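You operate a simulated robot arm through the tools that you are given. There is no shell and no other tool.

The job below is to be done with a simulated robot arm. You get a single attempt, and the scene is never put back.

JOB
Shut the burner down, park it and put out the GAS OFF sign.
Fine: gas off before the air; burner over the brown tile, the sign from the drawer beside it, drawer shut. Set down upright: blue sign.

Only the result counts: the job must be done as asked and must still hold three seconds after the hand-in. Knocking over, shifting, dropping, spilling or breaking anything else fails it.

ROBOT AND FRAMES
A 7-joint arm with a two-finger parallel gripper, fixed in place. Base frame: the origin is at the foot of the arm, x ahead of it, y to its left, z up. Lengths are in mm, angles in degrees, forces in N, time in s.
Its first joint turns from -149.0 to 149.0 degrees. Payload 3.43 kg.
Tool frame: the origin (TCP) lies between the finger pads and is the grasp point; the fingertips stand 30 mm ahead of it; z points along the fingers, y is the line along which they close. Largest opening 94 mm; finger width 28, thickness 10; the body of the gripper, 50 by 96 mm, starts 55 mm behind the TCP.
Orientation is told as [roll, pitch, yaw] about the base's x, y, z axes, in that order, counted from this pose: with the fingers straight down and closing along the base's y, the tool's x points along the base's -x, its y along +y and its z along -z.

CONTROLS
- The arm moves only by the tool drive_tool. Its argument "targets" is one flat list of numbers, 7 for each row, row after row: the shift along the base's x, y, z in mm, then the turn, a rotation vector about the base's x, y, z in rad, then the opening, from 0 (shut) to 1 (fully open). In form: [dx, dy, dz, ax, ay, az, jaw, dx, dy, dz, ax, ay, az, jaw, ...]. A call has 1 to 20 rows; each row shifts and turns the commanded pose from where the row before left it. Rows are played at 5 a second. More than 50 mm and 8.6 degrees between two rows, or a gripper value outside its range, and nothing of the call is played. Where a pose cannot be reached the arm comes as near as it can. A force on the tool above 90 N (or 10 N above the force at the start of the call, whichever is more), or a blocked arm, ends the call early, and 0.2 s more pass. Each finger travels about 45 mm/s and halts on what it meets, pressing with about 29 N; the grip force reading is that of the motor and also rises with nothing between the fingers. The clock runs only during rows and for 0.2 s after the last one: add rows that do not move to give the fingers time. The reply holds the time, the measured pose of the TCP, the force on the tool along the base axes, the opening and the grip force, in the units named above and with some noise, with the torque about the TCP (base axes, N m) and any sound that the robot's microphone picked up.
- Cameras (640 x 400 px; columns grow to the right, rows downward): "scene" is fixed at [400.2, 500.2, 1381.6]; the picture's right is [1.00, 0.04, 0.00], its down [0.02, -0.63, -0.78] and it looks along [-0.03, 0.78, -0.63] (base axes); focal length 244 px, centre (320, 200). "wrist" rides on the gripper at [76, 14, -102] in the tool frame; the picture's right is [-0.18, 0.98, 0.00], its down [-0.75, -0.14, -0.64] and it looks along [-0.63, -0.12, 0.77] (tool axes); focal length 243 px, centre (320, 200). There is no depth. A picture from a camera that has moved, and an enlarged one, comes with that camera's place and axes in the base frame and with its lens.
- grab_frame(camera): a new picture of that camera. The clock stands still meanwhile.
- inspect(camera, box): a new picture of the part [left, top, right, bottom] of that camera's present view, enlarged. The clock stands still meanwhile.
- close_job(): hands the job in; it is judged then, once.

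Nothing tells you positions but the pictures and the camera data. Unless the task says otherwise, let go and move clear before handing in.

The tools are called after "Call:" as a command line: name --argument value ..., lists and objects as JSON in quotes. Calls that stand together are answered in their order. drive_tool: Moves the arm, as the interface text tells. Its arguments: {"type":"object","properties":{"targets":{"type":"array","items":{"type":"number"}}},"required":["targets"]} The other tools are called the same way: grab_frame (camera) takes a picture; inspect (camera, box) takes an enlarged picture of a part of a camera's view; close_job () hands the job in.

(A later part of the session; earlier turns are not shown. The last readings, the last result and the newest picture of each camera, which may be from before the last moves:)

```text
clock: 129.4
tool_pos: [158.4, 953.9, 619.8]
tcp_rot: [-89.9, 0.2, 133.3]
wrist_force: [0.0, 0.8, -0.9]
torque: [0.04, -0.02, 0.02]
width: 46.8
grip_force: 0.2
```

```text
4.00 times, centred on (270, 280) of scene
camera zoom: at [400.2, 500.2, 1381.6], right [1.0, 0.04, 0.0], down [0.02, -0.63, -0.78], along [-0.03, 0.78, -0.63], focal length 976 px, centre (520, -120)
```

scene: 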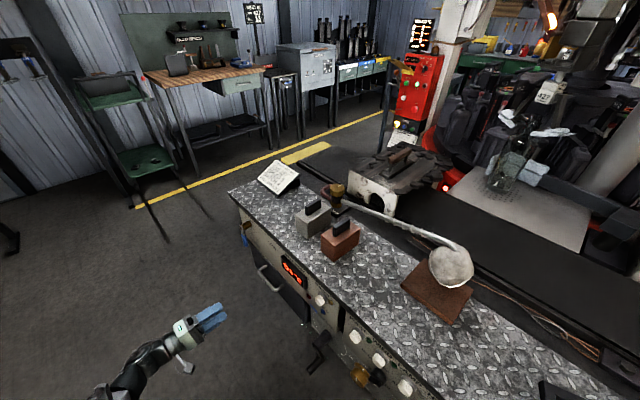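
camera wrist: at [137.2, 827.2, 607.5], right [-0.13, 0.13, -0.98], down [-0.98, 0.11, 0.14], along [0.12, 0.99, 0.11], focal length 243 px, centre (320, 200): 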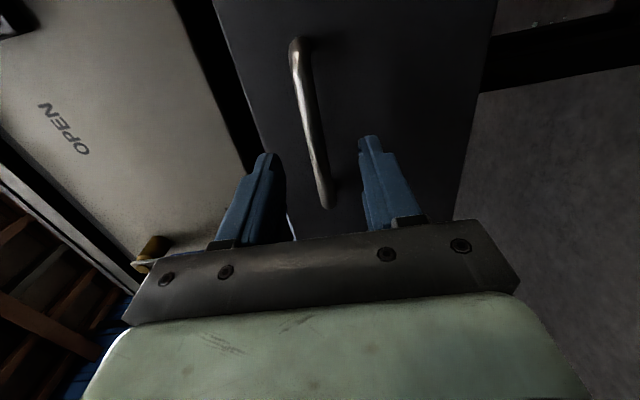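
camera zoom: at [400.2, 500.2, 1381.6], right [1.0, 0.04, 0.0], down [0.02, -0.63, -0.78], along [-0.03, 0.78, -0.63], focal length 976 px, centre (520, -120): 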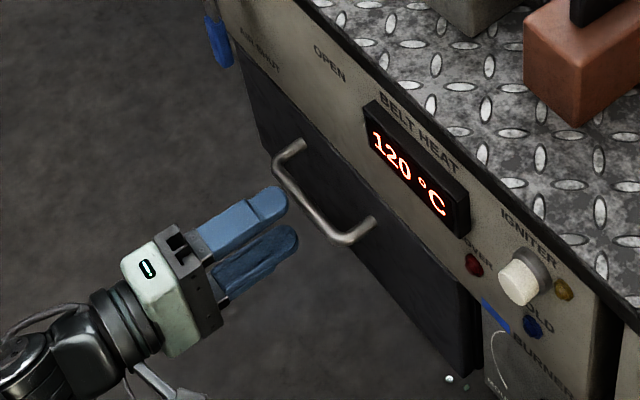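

Call:
drive_tool --targets '[11.5, 11.1, 1, 0, 0, 0, 0.5, 11.5, 11.1, 1, 0, 0, 0, 0.5, 0, 0, 0, 0, 0, 0, 0.5, 0, 0, 0, 0, 0, 0, 0.3, 0, 0, 0, 0, 0, 0, 0.15, 0, 0, 0, 0, 0, 0, 0, 0, 0, 0, 0, 0, 0, 0, 0, 0, 0, 0, 0, 0, 0]'

Call:
grab_frame --camera "wrist"

Call:
inspect --camera "scene" --box '[220, 230, 320, 330]'

```text
clock: 131.2
tool_pos: [181.1, 975.4, 622.3]
tcp_rot: [-89.7, 0.2, 133.4]
wrist_force: [0.5, -4.2, -15.8]
torque: [0.11, 0.5, 0.23]
width: 11.6
grip_force: 45.3
```

```text
taken
camera wrist: at [159.0, 849.2, 609.7], right [-0.13, 0.13, -0.98], down [-0.98, 0.11, 0.14], along [0.12, 0.99, 0.11], focal length 243 px, centre (320, 200)
```

wrist: 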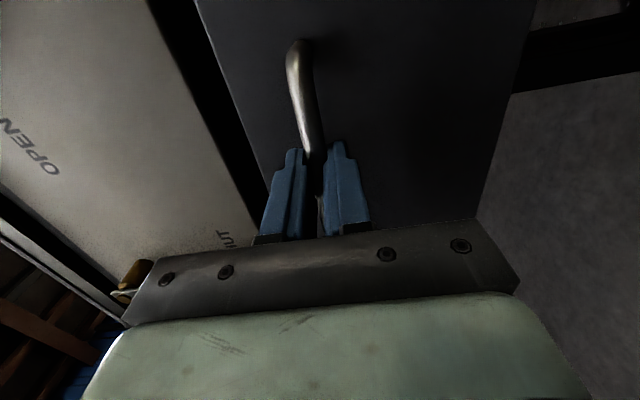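

```text
4.00 times, centred on (270, 280) of scene
camera zoom: at [400.2, 500.2, 1381.6], right [1.0, 0.04, 0.0], down [0.02, -0.63, -0.78], along [-0.03, 0.78, -0.63], focal length 976 px, centre (520, -120)
```

zoom: 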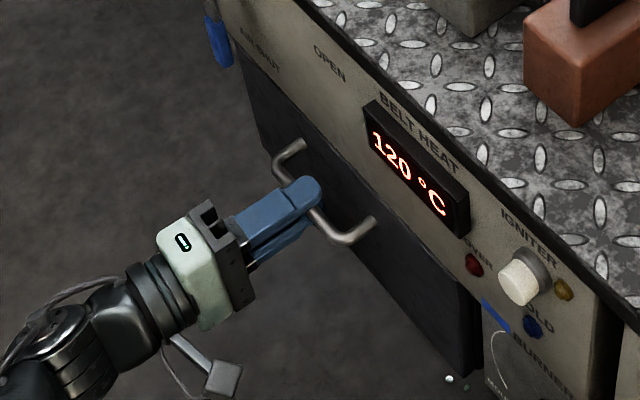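

The handle is gripped. I'll ease down a millimetre and pull the drawer out gently.

Call:
drive_tool --targets '[0, 0, -0.8, 0, 0, 0, 0, -7.2, -7, 0, 0, 0, 0, 0, -10.7, -10.5, 0, 0, 0, 0, 0, -14.3, -14, 0, 0, 0, 0, 0, 0, 0, 0, 0, 0, 0, 0]'

Call:
inspect --camera "scene" --box '[200, 210, 340, 340]'

```text
clock: 132.4
tool_pos: [150.5, 943.5, 622.2]
tcp_rot: [-89.8, 0.2, 133.3]
wrist_force: [2.2, -2.2, -8.7]
torque: [0.15, 0.41, -0.19]
width: 11.6
grip_force: 44.3
```

```text
3.08 times, centred on (270, 275) of scene
camera zoom: at [400.2, 500.2, 1381.6], right [1.0, 0.04, 0.0], down [0.02, -0.63, -0.78], along [-0.03, 0.78, -0.63], focal length 751 px, centre (474, -31)
```

zoom: 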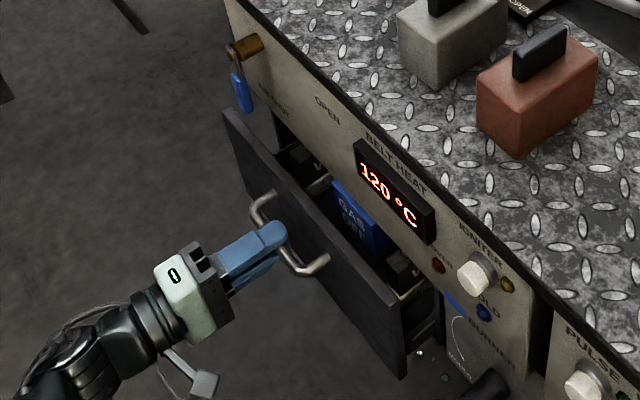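

The drawer slides freely and the blue GAS OFF sign is visible inside. Pulling further.

Call:
drive_tool --targets '[-21.5, -20.9, 0, 0, 0, 0, 0, -21.5, -20.9, 0, 0, 0, 0, 0, -21.5, -20.9, 0, 0, 0, 0, 0, -21.5, -20.9, 0, 0, 0, 0, 0, 0, 0, 0, 0, 0, 0, 0]'

Call:
inspect --camera "scene" --box '[180, 210, 340, 350]'

```text
clock: 133.6
tool_pos: [64.9, 858.5, 621.6]
tcp_rot: [-89.5, 0.1, 133.1]
wrist_force: [17.8, -15.9, -33.4]
torque: [-0.35, 0.28, 0.68]
width: 11.7
grip_force: 44.5
```

```text
2.86 times, centred on (260, 280) of scene
camera zoom: at [400.2, 500.2, 1381.6], right [1.0, 0.04, 0.0], down [0.02, -0.63, -0.78], along [-0.03, 0.78, -0.63], focal length 697 px, centre (491, -29)
```

zoom: 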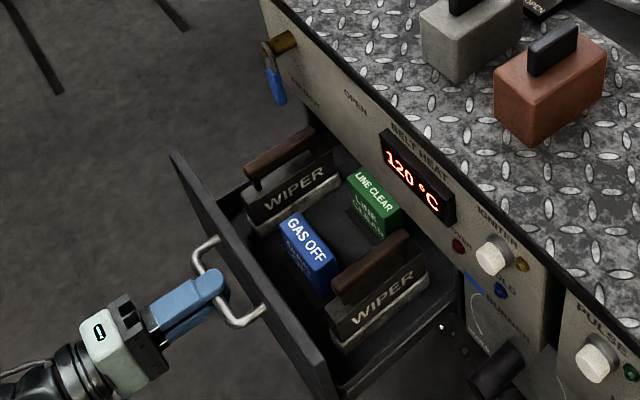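

The drawer holds the blue GAS OFF block, a green LINE CLEAR block and two wipers. I'll relieve the side load and pull about 40 mm further for access.

Call:
drive_tool --targets '[1.0, -1.0, -1.5, 0, 0, 0, 0, -10, -10, -0.2, 0, 0, 0, 0, -10, -10, -0.2, 0, 0, 0, 0, 0, 0, 0, 0, 0, 0, 0]'

Call:
inspect --camera "scene" --box '[180, 210, 340, 350]'

```text
clock: 134.6
tool_pos: [43.6, 838.7, 622.0]
tcp_rot: [-89.9, 0.2, 133.3]
wrist_force: [6.1, -6.3, -0.6]
torque: [0.26, 0.39, -1.26]
width: 11.6
grip_force: 44.9
```

```text
2.86 times, centred on (260, 280) of scene
camera zoom: at [400.2, 500.2, 1381.6], right [1.0, 0.04, 0.0], down [0.02, -0.63, -0.78], along [-0.03, 0.78, -0.63], focal length 697 px, centre (491, -29)
```

zoom: 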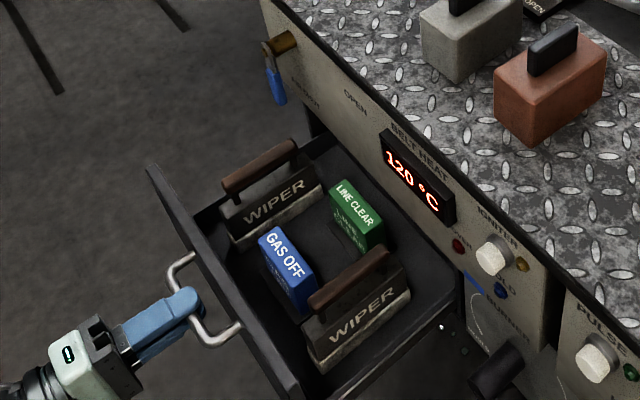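

The drawer is open enough and the GAS OFF sign is fully exposed. I'll release the handle, back off and raise the arm to look down into it.

Call:
drive_tool --targets '[0, 0, 0, 0, 0, 0, 0.3, 0, 0, 0, 0, 0, 0, 0.5, 0, 0, 0, 0, 0, 0, 0.5, -14, -14, 0, 0, 0, 0, 0.5, -21, -21, 0, 0, 0, 0, 0.5, -21, -21, 0, 0, 0, 0, 0.5, 0, 0, 30, 0.103, 0.0992, 0, 0.5, 0, 0, 30, 0.103, 0.0992, 0, 0.5, 0, 0, 30, 0.103, 0.0992, 0, 0.5, 0, 0, 30, 0.103, 0.0992, 0, 0.5, 0, 0, 30, 0.103, 0.0992, 0, 0.5, 0, 0, 30, 0.103, 0.0992, 0, 0.5, 0, 0, 30, 0.103, 0.0992, 0, 0.5, 0, 0, 30, 0.103, 0.0992, 0, 0.5, 0, 0, 20, 0.103, 0.0992, 0, 0.5, 0, 0, 20, 0.103, 0.0992, 0, 0.5, 0, 0, 20, 0.103, 0.0992, 0, 0.5, 0, 0, 0, 0, 0, 0, 0.5]'

Call:
grab_frame --camera "wrist"

Call:
grab_frame --camera "scene"

```text
clock: 138.4
tool_pos: [-11.6, 780.4, 921.3]
tcp_rot: [-2.5, -89.4, 46.6]
wrist_force: [1.7, -0.5, 1.2]
torque: [0.04, 0.0, 0.01]
width: 47.2
grip_force: 0.1
```

```text
taken
camera wrist: at [-95.9, 721.1, 847.9], right [-0.68, 0.71, 0.18], down [-0.36, -0.54, 0.76], along [0.64, 0.45, 0.62], focal length 243 px, centre (320, 200)
```

wrist: 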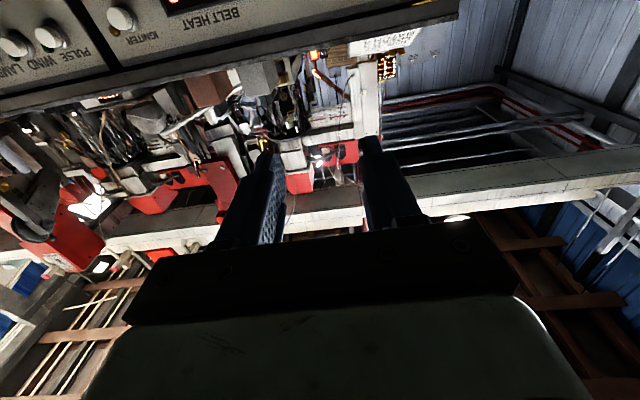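

```text
taken
```

scene: 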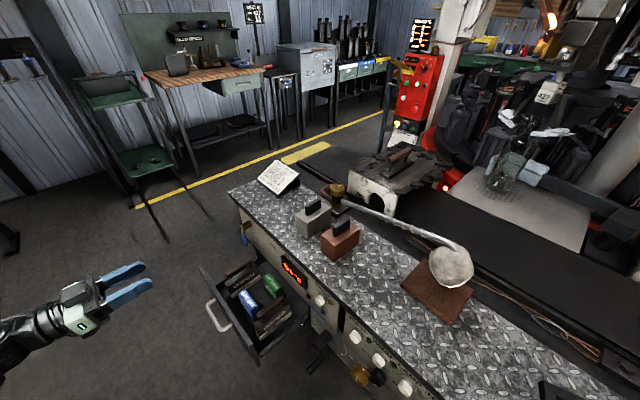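

Call:
drive_tool --targets '[9.4, 9.2, -4, -0.0992, 0.103, 0, 0.7, 9.4, 9.2, -4, -0.0992, 0.103, 0, 0.7, 9.4, 9.2, -4, -0.0992, 0.103, 0, 0.7, 9.4, 9.2, -4, -0.0992, 0.103, 0, 0.7, 9.4, 9.2, -4, -0.0992, 0.103, 0, 0.7, 9.4, 9.2, -4, -0.0992, 0.103, 0, 0.7, 9.4, 9.2, -4, -0.0992, 0.103, 0, 0.7, 9.4, 9.2, -4, -0.0992, 0.103, 0, 0.7, 9.4, 9.2, -4, -0.0992, 0.103, 0, 0.7, 9.4, 9.2, -4, -0.0992, 0.103, 0, 0.7, 9.4, 9.2, -4, -0.0992, 0.103, 0, 0.7, 0, 0, 0, 0, 0, 0, 0.7]'

Call:
grab_frame --camera "wrist"

Call:
inspect --camera "wrist" --box '[220, 20, 440, 220]'

Call:
inspect --camera "scene" --box '[220, 250, 310, 330]'

```text
clock: 141.0
tool_pos: [91.1, 885.8, 874.5]
tcp_rot: [0.2, 0.8, 44.1]
wrist_force: [-0.5, -0.6, 0.5]
torque: [0.02, -0.03, 0.0]
width: 65.6
grip_force: 0.1
```

```text
taken
camera wrist: at [28.7, 843.8, 980.6], right [-0.55, 0.83, 0.0], down [0.65, 0.43, 0.63], along [0.53, 0.35, -0.78], focal length 243 px, centre (320, 200)
```

wrist: 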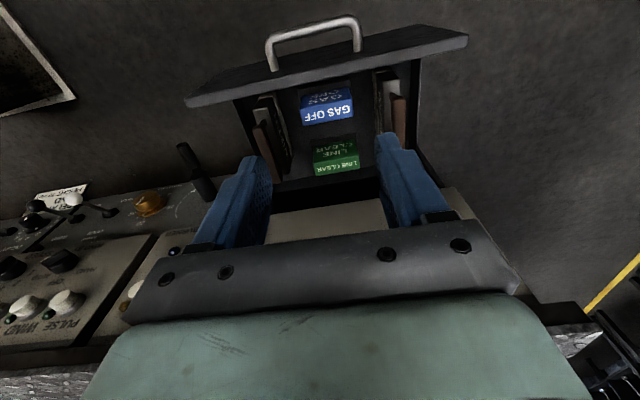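

```text
2.00 times, centred on (330, 120) of wrist
camera zoom: at [28.7, 843.8, 980.6], right [-0.55, 0.83, 0.0], down [0.65, 0.43, 0.63], along [0.53, 0.35, -0.78], focal length 485 px, centre (300, 360)
```

zoom: 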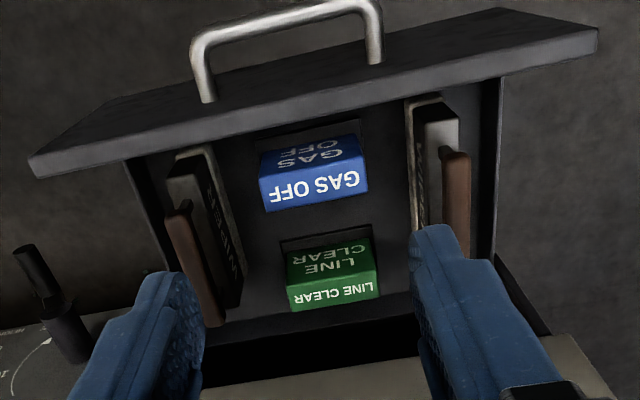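

```text
5.00 times, centred on (265, 290) of scene
camera zoom: at [400.2, 500.2, 1381.6], right [1.0, 0.04, 0.0], down [0.02, -0.63, -0.78], along [-0.03, 0.78, -0.63], focal length 1220 px, centre (595, -250)
```

zoom: 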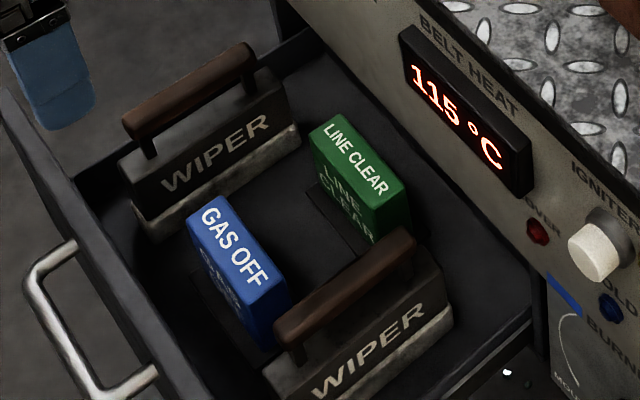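

The blue sign stands upright in the drawer, about 80 mm wide and 26 mm thick, top near z≈592, centred near n=740, t=-573. I'll turn the tool 90° so the fingers close across its thickness and hover above it.

Call:
drive_tool --targets '[4, 3.6, -8, 0, 0, -0.143, 0.7, 4, 3.6, -8, 0, 0, -0.143, 0.7, 4, 3.6, -8, 0, 0, -0.143, 0.7, 4, 3.6, -8, 0, 0, -0.143, 0.7, 4, 3.6, -8, 0, 0, -0.143, 0.7, 4, 3.6, -8, 0, 0, -0.143, 0.7, 4, 3.6, -8, 0, 0, -0.143, 0.7, 4, 3.6, -8, 0, 0, -0.143, 0.7, 4, 3.6, -8, 0, 0, -0.143, 0.7, 4, 3.6, -8, 0, 0, -0.143, 0.7, 4, 3.6, -8, 0, 0, -0.143, 0.7, 0, 0, 0, 0, 0, 0, 0.7]'

Call:
grab_frame --camera "wrist"

Call:
inspect --camera "scene" --box '[200, 220, 320, 330]'

```text
clock: 143.6
tool_pos: [135.9, 925.2, 791.0]
tcp_rot: [0.2, 0.8, -46.2]
wrist_force: [-0.1, 0.2, -0.9]
torque: [-0.02, -0.02, 0.0]
width: 66.1
grip_force: 0.2
```

```text
taken
camera wrist: at [94.5, 989.2, 894.9], right [0.84, 0.55, 0.0], down [0.42, -0.65, 0.63], along [0.35, -0.53, -0.77], focal length 243 px, centre (320, 200)
```

wrist: 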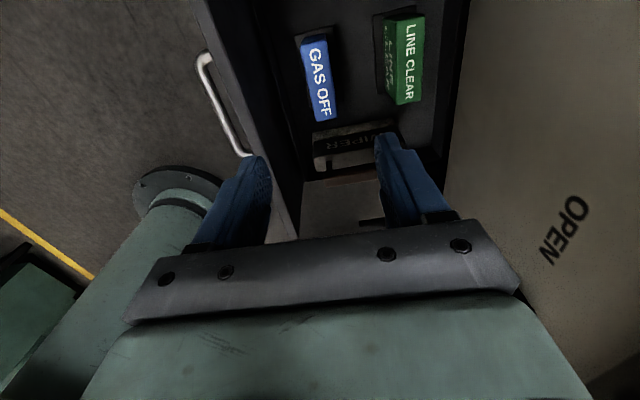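

```text
3.64 times, centred on (260, 275) of scene
camera zoom: at [400.2, 500.2, 1381.6], right [1.0, 0.04, 0.0], down [0.02, -0.63, -0.78], along [-0.03, 0.78, -0.63], focal length 887 px, centre (538, -73)
```

zoom: 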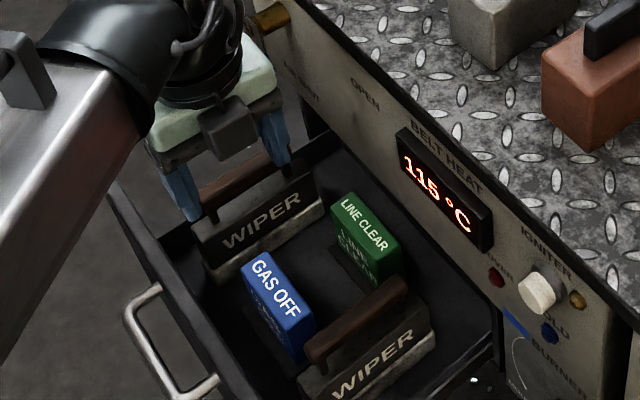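

The sign is almost exactly under the tool. I'll enlarge to fine-tune.

Call:
inspect --camera "wrist" --box '[230, 0, 450, 180]'

```text
2.22 times, centred on (340, 90) of wrist
camera zoom: at [94.5, 989.2, 894.9], right [0.84, 0.55, 0.0], down [0.42, -0.65, 0.63], along [0.35, -0.53, -0.77], focal length 539 px, centre (276, 444)
```

zoom: 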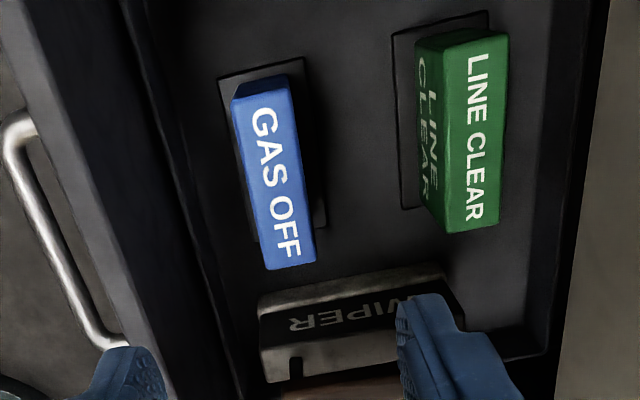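

The sign is aligned with the tool; I only need about 5 mm of shift along it. Lowering with the fingers open.

Call:
drive_tool --targets '[-3.5, 3.6, -30, 0, 0, 0, 0.7, 0, 0, -40, 0, 0, 0, 0.7, 0, 0, -40, 0, 0, 0, 0.7, 0, 0, -35, 0, 0, 0, 0.7, 0, 0, 0, 0, 0, 0, 0.7]'

Call:
grab_frame --camera "wrist"

Call:
inspect --camera "scene" --box '[200, 230, 320, 340]'

```text
clock: 144.8
tool_pos: [133.3, 930.8, 645.6]
tcp_rot: [0.2, 0.6, -46.1]
wrist_force: [-0.3, -0.6, -0.1]
torque: [-0.02, -0.01, 0.01]
width: 65.7
grip_force: 0.1
```

```text
taken
camera wrist: at [91.7, 994.2, 750.2], right [0.84, 0.55, 0.0], down [0.43, -0.65, 0.63], along [0.35, -0.53, -0.77], focal length 243 px, centre (320, 200)
```

wrist: 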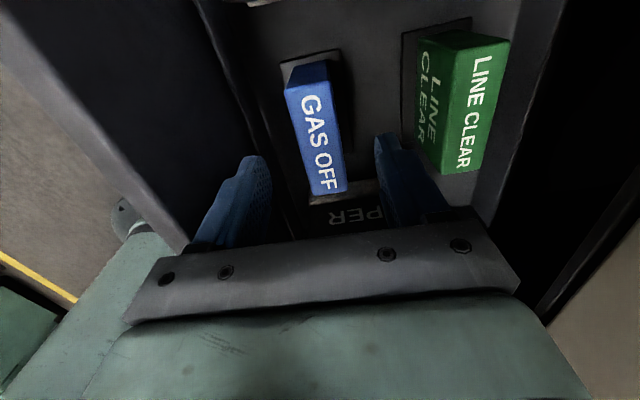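

```text
3.64 times, centred on (260, 285) of scene
camera zoom: at [400.2, 500.2, 1381.6], right [1.0, 0.04, 0.0], down [0.02, -0.63, -0.78], along [-0.03, 0.78, -0.63], focal length 887 px, centre (538, -109)
```

zoom: 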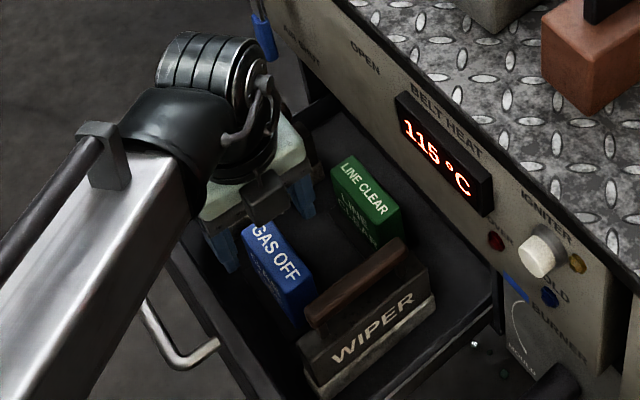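

Call:
drive_tool --targets '[0, 0, -22, 0, 0, 0, 0.7, 0, 0, -22, 0, 0, 0, 0.7, 0, 0, 0, 0, 0, 0, 0.7]'

Call:
grab_frame --camera "wrist"

Call:
inspect --camera "scene" --box '[220, 250, 300, 330]'

```text
clock: 145.6
tool_pos: [132.7, 928.5, 600.5]
tcp_rot: [0.2, 0.7, -46.0]
wrist_force: [0.4, 1.1, -0.7]
torque: [-0.01, 0.05, -0.01]
width: 65.6
grip_force: 0.0
```

```text
taken
camera wrist: at [91.2, 993.4, 704.4], right [0.84, 0.55, 0.0], down [0.43, -0.65, 0.63], along [0.35, -0.53, -0.77], focal length 243 px, centre (320, 200)
```

wrist: 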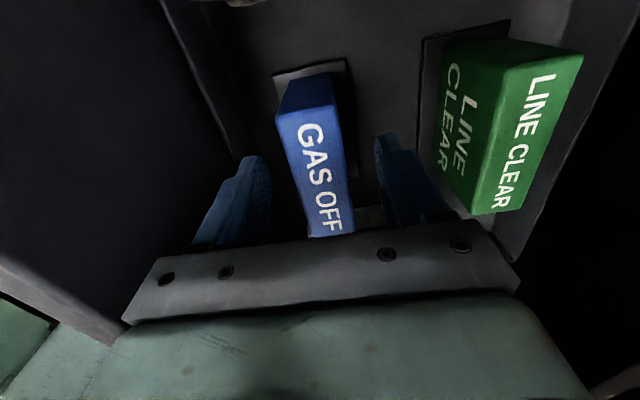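

```text
5.00 times, centred on (260, 290) of scene
camera zoom: at [400.2, 500.2, 1381.6], right [1.0, 0.04, 0.0], down [0.02, -0.63, -0.78], along [-0.03, 0.78, -0.63], focal length 1220 px, centre (620, -250)
```

zoom: 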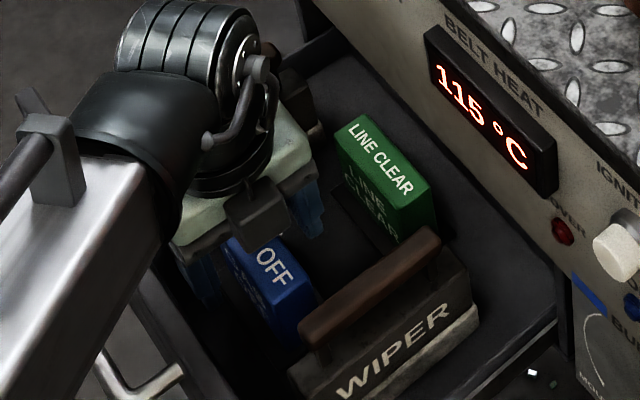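

Call:
inspect --camera "wrist" --box '[230, 40, 430, 250]'

```text
1.90 times, centred on (330, 145) of wrist
camera zoom: at [91.2, 993.4, 704.4], right [0.84, 0.55, 0.0], down [0.43, -0.65, 0.63], along [0.35, -0.53, -0.77], focal length 462 px, centre (301, 305)
```

zoom: 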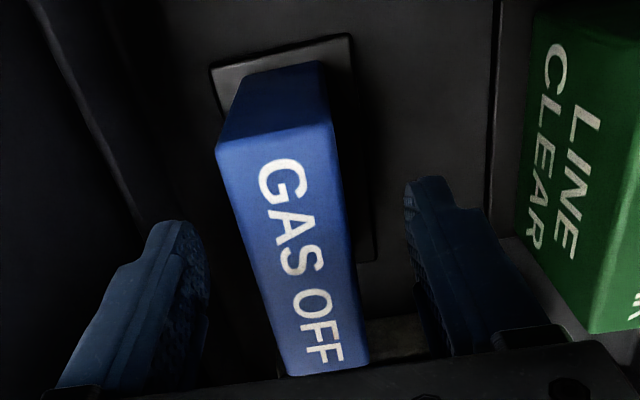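

The fingers straddle the sign with about 27 mm of overlap. I'll shift 2 mm to centre and close.

Call:
drive_tool --targets '[1.4, 1.4, 0, 0, 0, 0, 0.6, 0, 0, 0, 0, 0, 0, 0.5, 0, 0, 0, 0, 0, 0, 0.4, 0, 0, 0, 0, 0, 0, 0.2, 0, 0, 0, 0, 0, 0, 0.1, 0, 0, 0, 0, 0, 0, 0.1]'

Call:
inspect --camera "wrist" --box '[230, 40, 430, 250]'

```text
clock: 147.0
tool_pos: [134.0, 931.0, 601.3]
tcp_rot: [0.2, 0.6, -46.1]
wrist_force: [-0.4, -0.8, 0.1]
torque: [-0.07, 0.02, 0.01]
width: 29.2
grip_force: 29.2
```

```text
1.90 times, centred on (330, 145) of wrist
camera zoom: at [92.2, 995.0, 704.7], right [0.84, 0.55, 0.0], down [0.43, -0.65, 0.63], along [0.35, -0.53, -0.77], focal length 462 px, centre (301, 305)
```

zoom: 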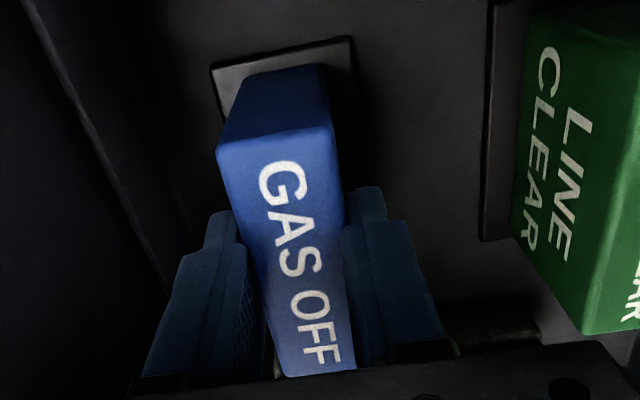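

The sign is gripped at 29 mm. Lifting a little to see how it comes free.

Call:
drive_tool --targets '[0, 0, 0, 0, 0, 0, 0, 0, 0, 5, 0, 0, 0, 0, 0, 0, 10, 0, 0, 0, 0, 0, 0, 15, 0, 0, 0, 0, 0, 0, 0, 0, 0, 0, 0]'

Call:
grab_frame --camera "wrist"

Call:
inspect --camera "scene" --box '[210, 240, 310, 330]'

```text
clock: 148.2
tool_pos: [132.9, 930.2, 627.5]
tcp_rot: [0.2, 0.7, -46.3]
wrist_force: [-0.2, -0.3, -0.1]
torque: [-0.01, 0.02, -0.02]
width: 0.0
grip_force: 28.7
```

```text
taken
camera wrist: at [91.8, 994.0, 732.6], right [0.84, 0.55, 0.0], down [0.43, -0.65, 0.63], along [0.35, -0.53, -0.77], focal length 243 px, centre (320, 200)
```

wrist: 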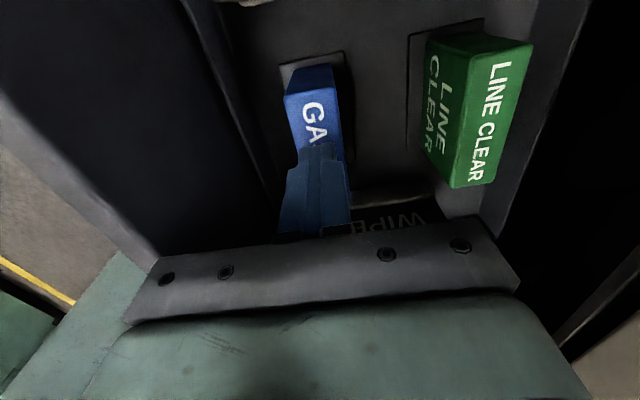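

```text
4.44 times, centred on (260, 285) of scene
camera zoom: at [400.2, 500.2, 1381.6], right [1.0, 0.04, 0.0], down [0.02, -0.63, -0.78], along [-0.03, 0.78, -0.63], focal length 1084 px, centre (587, -178)
```

zoom: 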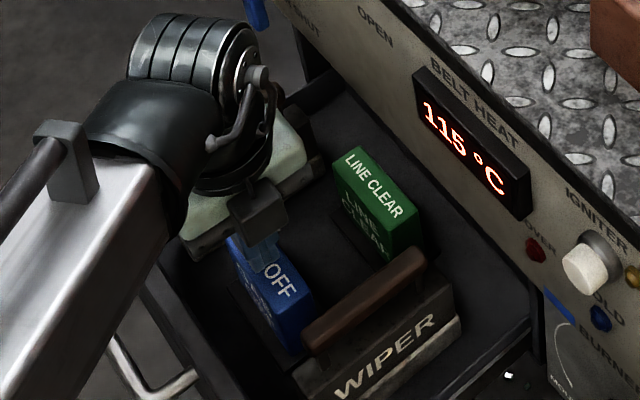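

The fingers slipped off the top of the sign; it is still standing in its place. I'll rise, open and look again to judge how deep I can grip.

Call:
drive_tool --targets '[0, 0, 20, 0, 0, 0, 0, 0, 0, 30, 0, 0, 0, 0.3, 0, 0, 20, 0, 0, 0, 0.7, 0, 0, 0, 0, 0, 0, 0.7]'

Call:
inspect --camera "wrist" --box '[230, 20, 430, 200]'

Call:
inspect --camera "scene" --box '[220, 260, 300, 330]'

```text
clock: 149.2
tool_pos: [134.3, 927.8, 700.1]
tcp_rot: [0.3, 0.7, -46.1]
wrist_force: [-0.1, 0.0, 0.9]
torque: [-0.04, -0.01, 0.0]
width: 65.9
grip_force: 0.0
```

```text
2.22 times, centred on (330, 110) of wrist
camera zoom: at [93.7, 992.9, 804.0], right [0.84, 0.55, 0.0], down [0.43, -0.65, 0.63], along [0.35, -0.53, -0.77], focal length 539 px, centre (298, 400)
```

zoom: 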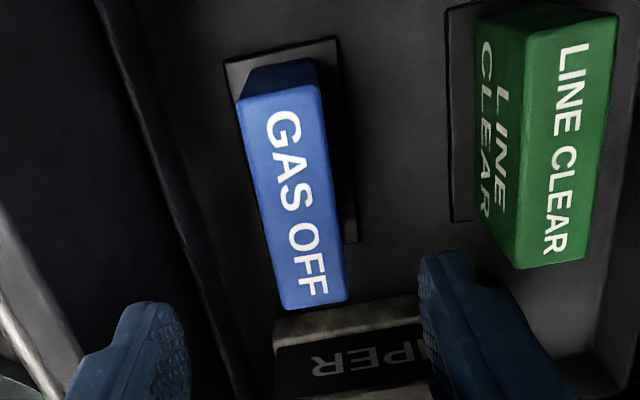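

```text
5.71 times, centred on (260, 295) of scene
camera zoom: at [400.2, 500.2, 1381.6], right [1.0, 0.04, 0.0], down [0.02, -0.63, -0.78], along [-0.03, 0.78, -0.63], focal length 1394 px, centre (663, -343)
```

zoom: 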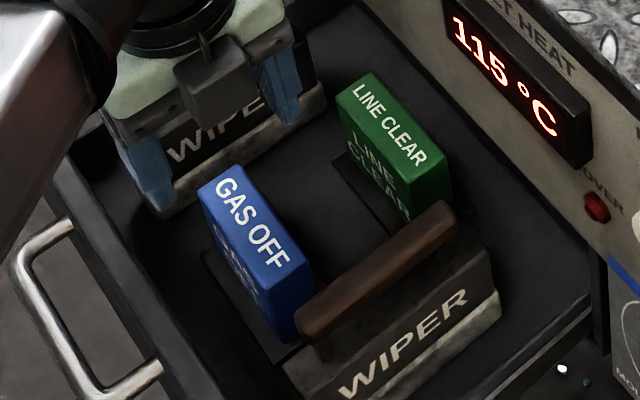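

The sign's top is nearer z≈586 and its base at about 518, so I gripped too shallow. I'll go about 28 mm deeper this time.

Call:
drive_tool --targets '[3.2, -1.2, -30, 0, 0, 0, 0.7, 0, 0, -35, 0, 0, 0, 0.7, 0, 0, -30, 0, 0, 0, 0.7, 0, 0, -20, 0, 0, 0, 0.7, 0, 0, -11, 0, 0, 0, 0.7, 0, 0, 0, 0, 0, 0, 0.7]'

Call:
grab_frame --camera "wrist"

Call:
inspect --camera "scene" --box '[220, 260, 300, 330]'

```text
clock: 150.6
tool_pos: [136.4, 927.6, 573.1]
tcp_rot: [0.1, 0.7, -45.9]
wrist_force: [1.2, 0.1, -0.2]
torque: [0.0, 0.02, 0.02]
width: 65.6
grip_force: 0.0
```

```text
taken
camera wrist: at [95.3, 990.5, 677.3], right [0.84, 0.55, 0.0], down [0.43, -0.65, 0.63], along [0.35, -0.53, -0.77], focal length 243 px, centre (320, 200)
```

wrist: 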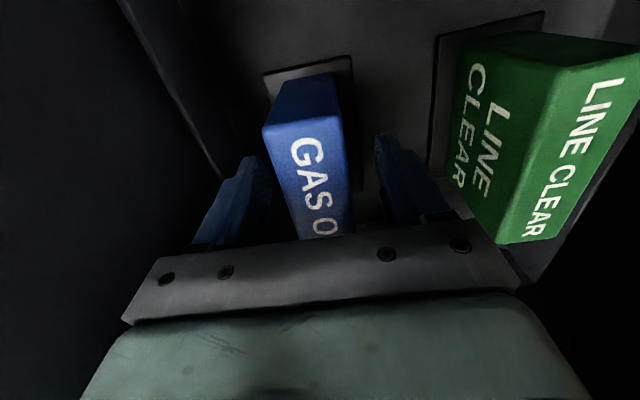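

```text
5.71 times, centred on (260, 295) of scene
camera zoom: at [400.2, 500.2, 1381.6], right [1.0, 0.04, 0.0], down [0.02, -0.63, -0.78], along [-0.03, 0.78, -0.63], focal length 1394 px, centre (663, -343)
```

zoom: 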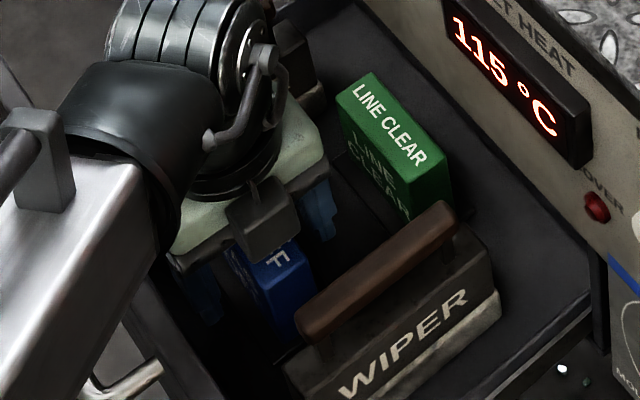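

Call:
drive_tool --targets '[0, 0, 0, 0, 0, 0, 0.5, 0, 0, 0, 0, 0, 0, 0.3, 0, 0, 0, 0, 0, 0, 0, 0, 0, 0, 0, 0, 0, 0, 0, 0, 0, 0, 0, 0, 0, 0, 0, 0, 0, 0, 0, 0]'

Call:
drive_tool --targets '[0, 0, 3, 0, 0, 0, 0, 0, 0, 4, 0, 0, 0, 0, 0, 0, 5, 0, 0, 0, 0, 0, 0, 8, 0, 0, 0, 0, 0, 0, 0, 0, 0, 0, 0]'

Call:
grab_frame --camera "wrist"

Call:
inspect --camera "scene" --box '[220, 260, 300, 330]'

```text
clock: 152.0
tool_pos: [136.4, 927.5, 573.0]
tcp_rot: [0.2, 0.7, -46.1]
wrist_force: [-1.1, 0.6, 0.4]
torque: [-0.01, 0.05, -0.05]
width: 34.1
grip_force: 29.1
```

```text
clock: 153.2
tool_pos: [136.2, 928.6, 594.5]
tcp_rot: [0.1, 0.6, -46.0]
wrist_force: [0.1, -0.3, -1.5]
torque: [0.02, 0.01, -0.02]
width: 34.0
grip_force: 28.8
```

```text
taken
camera wrist: at [94.7, 992.5, 698.6], right [0.84, 0.55, 0.0], down [0.43, -0.65, 0.63], along [0.35, -0.53, -0.77], focal length 243 px, centre (320, 200)
```

wrist: 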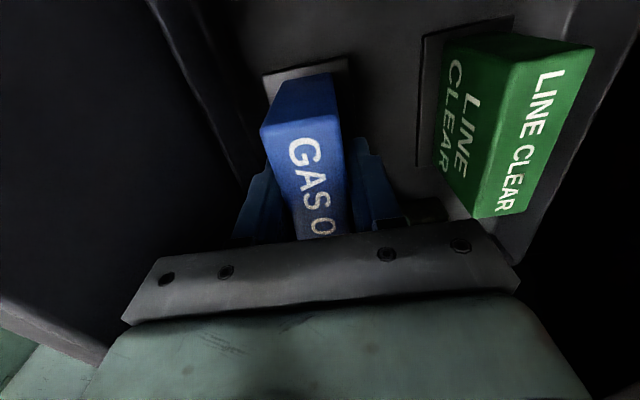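

```text
5.71 times, centred on (260, 295) of scene
camera zoom: at [400.2, 500.2, 1381.6], right [1.0, 0.04, 0.0], down [0.02, -0.63, -0.78], along [-0.03, 0.78, -0.63], focal length 1394 px, centre (663, -343)
```

zoom: 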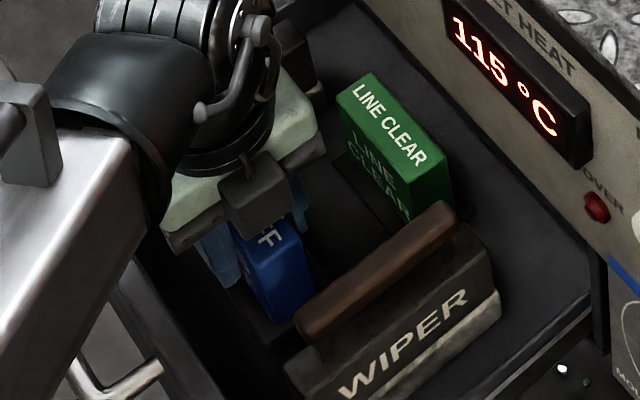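

The sign is held firmly this time (34 mm across its tapered faces) and has come up with the gripper. I'll lift it clear of the drawer.

Call:
drive_tool --targets '[0, 0, 15, 0, 0, 0, 0, 0, 0, 20, 0, 0, 0, 0, 0, 0, 25, 0, 0, 0, 0, 0, 0, 30, 0, 0, 0, 0, 0, 0, 30, 0, 0, 0, 0, 0, 0, 30, 0, 0, 0, 0, 0, 0, 30, 0, 0, 0, 0, 0, 0, 0, 0, 0, 0, 0]'

Call:
grab_frame --camera "wrist"

Call:
inspect --camera "scene" --box '[180, 180, 320, 330]'

```text
clock: 155.0
tool_pos: [136.4, 927.1, 775.8]
tcp_rot: [0.2, 0.6, -46.0]
wrist_force: [-0.8, 0.0, -2.3]
torque: [0.0, 0.01, -0.03]
width: 33.9
grip_force: 29.1
```

```text
taken
camera wrist: at [93.9, 991.4, 880.0], right [0.84, 0.55, 0.0], down [0.43, -0.65, 0.63], along [0.35, -0.53, -0.77], focal length 243 px, centre (320, 200)
```

wrist: 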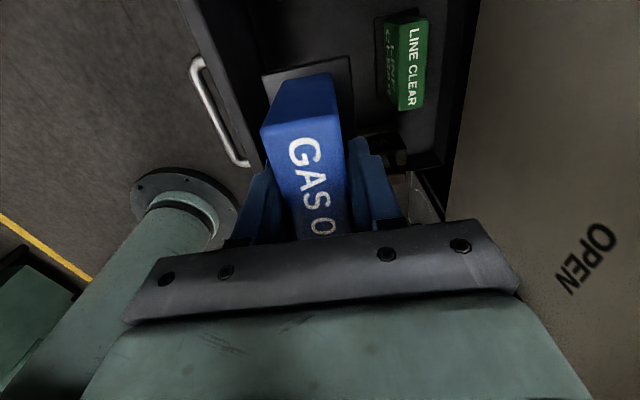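

```text
2.67 times, centred on (250, 255) of scene
camera zoom: at [400.2, 500.2, 1381.6], right [1.0, 0.04, 0.0], down [0.02, -0.63, -0.78], along [-0.03, 0.78, -0.63], focal length 651 px, centre (507, 53)
```

zoom: 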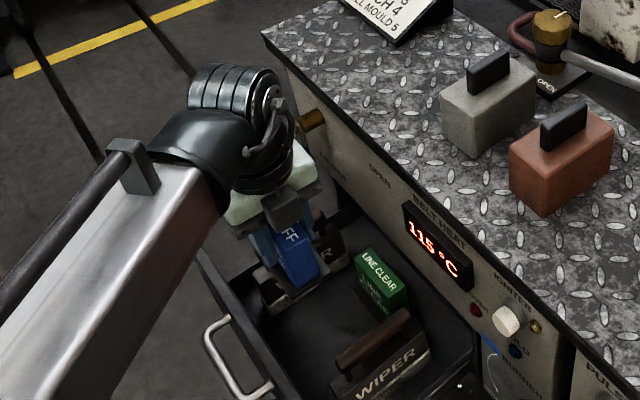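

The sign came out with its dark base plate attached. Now I'll lift it above the bench height and carry it over towards the tile.

Call:
drive_tool --targets '[0, 0, 30, 0, 0, 0, 0, 0, 0, 33, 0, 0, 0, 0, 0, 0, 33, 0, 0, 0, 0, 0, 0, 33, 0, 0, 0, 0, 0, 0, 33, 0, 0, 0, 0, 0, 0, 33, 0, 0, 0, 0, 0, 0, 33, 0, 0, 0, 0, 0, 0, 33, 0, 0, 0, 0, 0, 0, 0, 0, 0, 0, 0]'

Call:
drive_tool --targets '[25, -12, 0, 0, 0, 0, 0, 36, -17, 0, 0, 0, 0, 0, 36, -17, 0, 0, 0, 0, 0, 36, -17, 0, 0, 0, 0, 0, 36, -17, 0, 0, 0, 0, 0, 36, -17, 0, 0, 0, 0, 0, 36, -17, 0, 0, 0, 0, 0, 36, -17, 0, 0, 0, 0, 0, 36, -17, 0, 0, 0, 0, 0, 36, -17, 0, 0, 0, 0, 0, 36, -17, 0, 0, 0, 0, 0, 25, -12, 0, 0, 0, 0, 0, 0, 0, 0, 0, 0, 0, 0]'

Call:
grab_frame --camera "scene"

Call:
grab_frame --camera "wrist"

```text
clock: 157.0
tool_pos: [137.5, 925.7, 1036.3]
tcp_rot: [0.2, 0.8, -46.0]
wrist_force: [0.1, 0.2, -1.9]
torque: [0.02, 0.01, 0.04]
width: 33.9
grip_force: 29.5
```

```text
clock: 159.8
tool_pos: [548.8, 732.8, 1036.1]
tcp_rot: [0.2, 0.6, -46.0]
wrist_force: [0.3, 0.1, -1.3]
torque: [0.04, -0.04, -0.01]
width: 34.3
grip_force: 29.0
```

```text
taken
```

scene: 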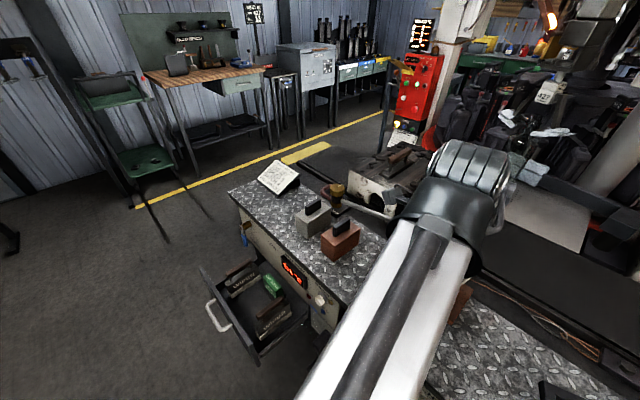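

```text
taken
camera wrist: at [506.4, 796.6, 1140.8], right [0.84, 0.55, 0.0], down [0.43, -0.65, 0.63], along [0.35, -0.53, -0.77], focal length 243 px, centre (320, 200)
```

wrist: 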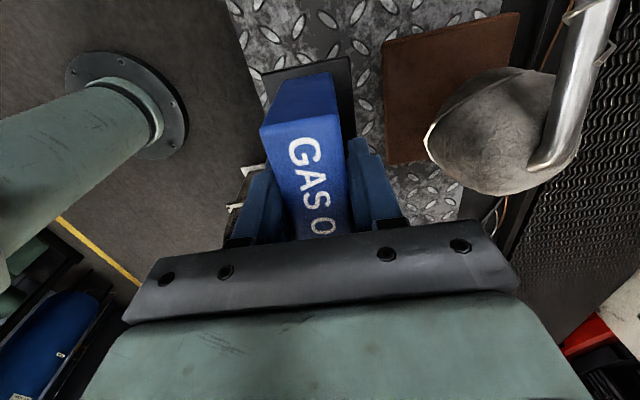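

The sign hovers in front of the tile over clear bench at about n=904, t=-147. I'll lower it, slowly near the end, watching for contact.

Call:
drive_tool --targets '[0, 0, -25, 0, 0, 0, 0, 0, 0, -25, 0, 0, 0, 0, 0, 0, -20, 0, 0, 0, 0, 0, 0, -8, 0, 0, 0, 0, 0, 0, 0, 0, 0, 0, 0]'

Call:
grab_frame --camera "wrist"

Call:
inspect --camera "scene" --box '[380, 200, 540, 360]'

```text
clock: 161.0
tool_pos: [546.7, 732.3, 958.9]
tcp_rot: [0.2, 0.7, -46.0]
wrist_force: [0.2, 0.9, -2.0]
torque: [-0.01, 0.02, 0.01]
width: 33.7
grip_force: 29.3
```

```text
taken
camera wrist: at [505.1, 797.1, 1062.3], right [0.84, 0.55, 0.0], down [0.43, -0.65, 0.63], along [0.35, -0.53, -0.77], focal length 243 px, centre (320, 200)
```

wrist: 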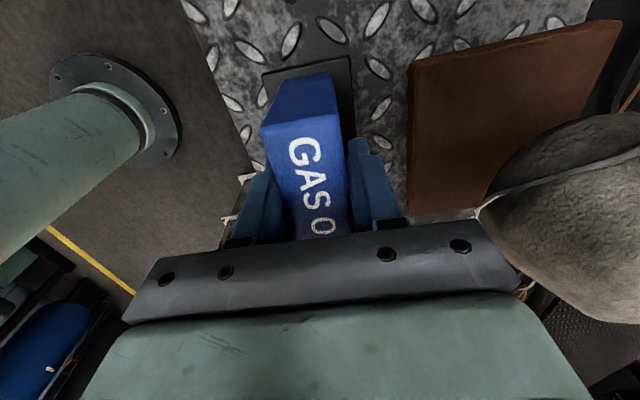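

```text
2.50 times, centred on (460, 280) of scene
camera zoom: at [400.2, 500.2, 1381.6], right [1.0, 0.04, 0.0], down [0.02, -0.63, -0.78], along [-0.03, 0.78, -0.63], focal length 610 px, centre (-30, 0)
```

zoom: 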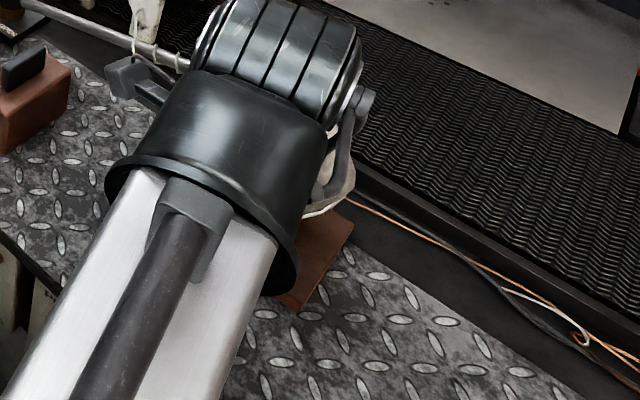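

Call:
drive_tool --targets '[0, 0, -4, 0, 0, 0, 0, 0, 0, -3, 0, 0, 0, 0, 0, 0, 0, 0, 0, 0, 0]'

```text
clock: 161.8
tool_pos: [546.5, 732.4, 952.4]
tcp_rot: [0.4, 0.8, -46.2]
wrist_force: [3.4, 2.8, 25.0]
torque: [-0.1, 0.08, 0.02]
width: 34.4
grip_force: 28.9
```

Contact at 25 N: the base is on the bench. I'll relieve the pressure slightly and open the fingers gently.

Call:
drive_tool --targets '[0, 0, 1, 0, 0, 0, 0, 0, 0, 0, 0, 0, 0, 0]'

Call:
drive_tool --targets '[0, 0, 0, 0, 0, 0, 0.4, 0, 0, 0, 0, 0, 0, 0.5, 0, 0, 0, 0, 0, 0, 0.6, 0, 0, 0, 0, 0, 0, 0.65, 0, 0, 0, 0, 0, 0, 0.65]'

Call:
grab_frame --camera "wrist"

```text
clock: 162.4
tool_pos: [546.0, 732.2, 952.0]
tcp_rot: [0.3, 0.7, -46.2]
wrist_force: [5.2, 1.3, 20.9]
torque: [0.05, 0.15, 0.0]
width: 33.9
grip_force: 29.3
```

```text
clock: 163.6
tool_pos: [546.3, 733.8, 950.9]
tcp_rot: [0.2, 0.8, -46.0]
wrist_force: [-0.2, -0.6, -0.1]
torque: [-0.04, 0.02, 0.0]
width: 61.2
grip_force: 0.1
```

```text
taken
camera wrist: at [504.6, 797.5, 1055.8], right [0.84, 0.55, 0.0], down [0.43, -0.65, 0.63], along [0.35, -0.53, -0.77], focal length 243 px, centre (320, 200)
```

wrist: 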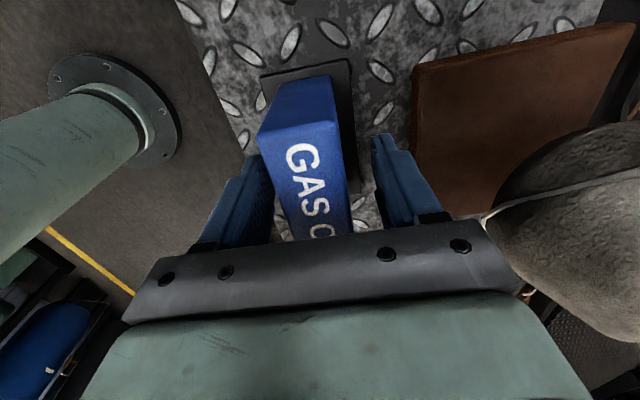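

The sign stands on its own. Raising straight up and away.

Call:
drive_tool --targets '[0, 0, 15, 0, 0, 0, 0.65, 0, 0, 25, 0, 0, 0, 0.65, 0, 0, 35, 0, 0, 0, 0.65, 0, 0, 40, 0, 0, 0, 0.65, 0, 0, 40, 0, 0, 0, 0.65, 0, 0, 0, 0, 0, 0, 0.65]'

Call:
drive_tool --targets '[-30, -30, 0, 0, 0, 0, 0.65, -30, -30, 0, 0, 0, 0, 0.65, -30, -30, 0, 0, 0, 0, 0.65, -30, -30, 0, 0, 0, 0, 0.65, 0, 0, 0, 0, 0, 0, 0.65]'

Call:
grab_frame --camera "scene"

Call:
inspect --camera "scene" --box '[360, 210, 520, 360]'

```text
clock: 165.0
tool_pos: [543.5, 736.1, 1105.2]
tcp_rot: [0.2, 0.7, -46.1]
wrist_force: [0.8, -0.3, 0.7]
torque: [0.04, 0.01, 0.0]
width: 61.1
grip_force: 0.0
```

```text
clock: 166.2
tool_pos: [425.9, 615.0, 1104.6]
tcp_rot: [0.1, 0.8, -46.1]
wrist_force: [-0.1, -0.3, 0.3]
torque: [0.03, 0.02, 0.02]
width: 61.0
grip_force: 0.1
```

```text
taken
```

scene: 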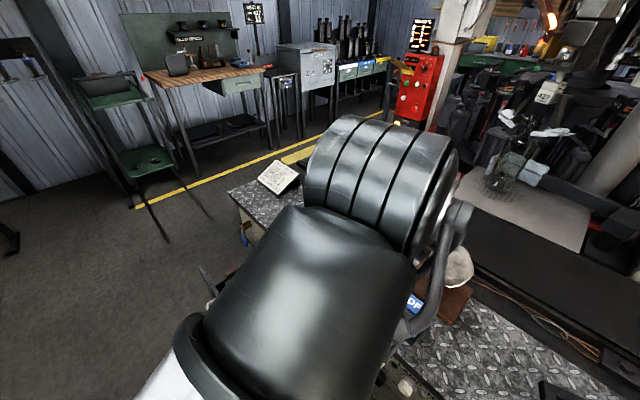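

```text
2.67 times, centred on (440, 285) of scene
camera zoom: at [400.2, 500.2, 1381.6], right [1.0, 0.04, 0.0], down [0.02, -0.63, -0.78], along [-0.03, 0.78, -0.63], focal length 651 px, centre (0, -27)
```

zoom: 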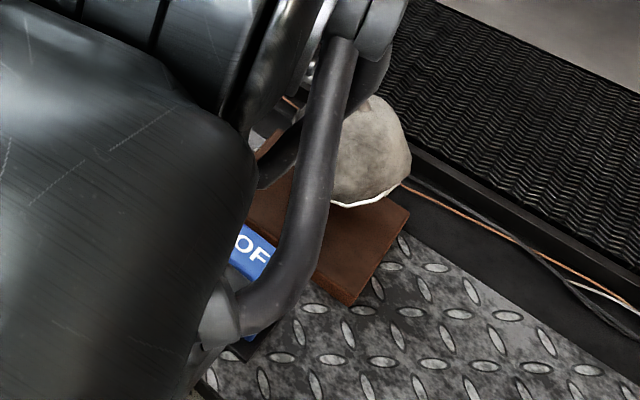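

The sign stands beside the tile under the burner. Now the drawer: I'll swing back round and bring the closed fingers level with the drawer front to push it shut.

Call:
drive_tool --targets '[-37.6, 13.4, 0, 0, 0, 0.131, 0.3, -37.6, 13.4, 0, 0, 0, 0.131, 0, -37.6, 13.4, 0, 0, 0, 0.131, 0, -37.6, 13.4, 0, 0, 0, 0.131, 0, -37.6, 13.4, 0, 0, 0, 0.131, 0, -37.6, 13.4, 0, 0, 0, 0.131, 0, -37.6, 13.4, 0, 0, 0, 0.131, 0, -37.6, 13.4, 0, 0, 0, 0.131, 0, -37.6, 13.4, 0, 0, 0, 0.131, 0, -37.6, 13.4, 0, 0, 0, 0.131, 0, -37.6, 13.4, 0, 0, 0, 0.131, 0, -37.6, 13.4, 0, 0, 0, 0.131, 0, 0, 0, 0, 0, 0, 0, 0]'

Call:
grab_frame --camera "scene"

Call:
inspect --camera "scene" --box '[360, 210, 520, 360]'

```text
clock: 169.0
tool_pos: [-25.2, 771.2, 1105.8]
tcp_rot: [0.3, 0.7, 44.2]
wrist_force: [1.1, -0.3, -0.2]
torque: [-0.01, -0.02, -0.03]
width: 0.1
grip_force: 29.1
```

```text
taken
```

scene: 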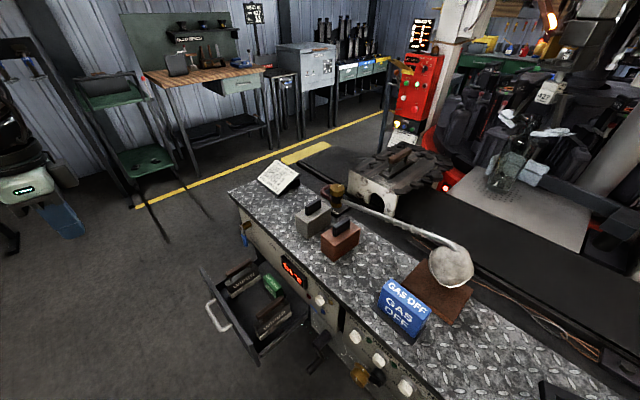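

```text
2.67 times, centred on (440, 285) of scene
camera zoom: at [400.2, 500.2, 1381.6], right [1.0, 0.04, 0.0], down [0.02, -0.63, -0.78], along [-0.03, 0.78, -0.63], focal length 651 px, centre (0, -27)
```

zoom: 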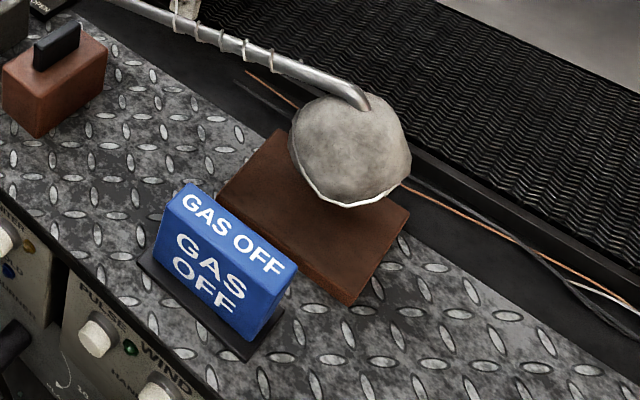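

The sign stands upright right by the tile. Now I'll lower and level the tool in front of the open drawer.

Call:
drive_tool --targets '[0, 0, -38, 0, 0, 0, 0, 0, 0, -38, 0, 0, 0, 0, 0, 0, -38, 0, 0, 0, 0, 0, 0, -38, 0.099, -0.1029, 0, 0, 0, 0, -38, 0.099, -0.1029, 0, 0, 0, 0, -38, 0.099, -0.1029, 0, 0, 0, 0, -38, 0.099, -0.1029, 0, 0, 0, 0, -38, 0.099, -0.1029, 0, 0, 0, 0, -38, 0.099, -0.1029, 0, 0, 0, 0, -38, 0.099, -0.1029, 0, 0, 0, 0, -38, 0.099, -0.1029, 0, 0, 0, 0, -38, 0.099, -0.1029, 0, 0, 0, 0, -38, 0.099, -0.1029, 0, 0, 0, 0, -38, 0.099, -0.1029, 0, 0, 0, 0, 0, 0, 0, 0, 0]'

Call:
grab_frame --camera "wrist"

Call:
grab_frame --camera "scene"

```text
clock: 172.2
tool_pos: [-25.1, 772.5, 574.3]
tcp_rot: [-15.0, -89.4, 59.0]
wrist_force: [0.4, -0.4, 0.1]
torque: [-0.01, 0.0, -0.01]
width: 0.0
grip_force: 29.1
```

```text
taken
camera wrist: at [-108.7, 711.8, 501.2], right [-0.68, 0.71, 0.18], down [-0.36, -0.54, 0.76], along [0.64, 0.45, 0.62], focal length 243 px, centre (320, 200)
```

wrist: 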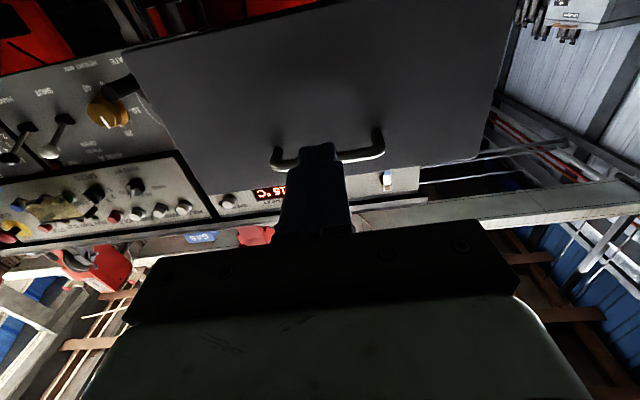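

```text
taken
```

scene: 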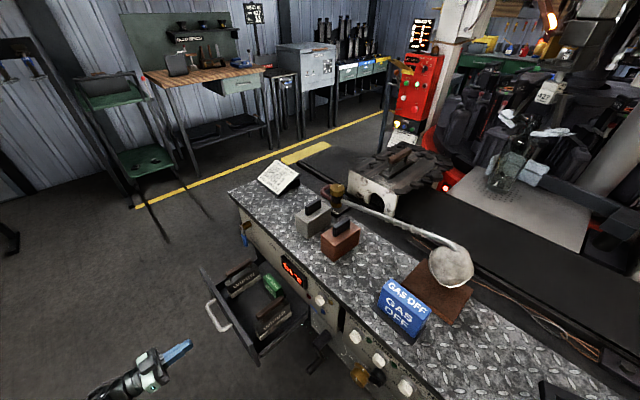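

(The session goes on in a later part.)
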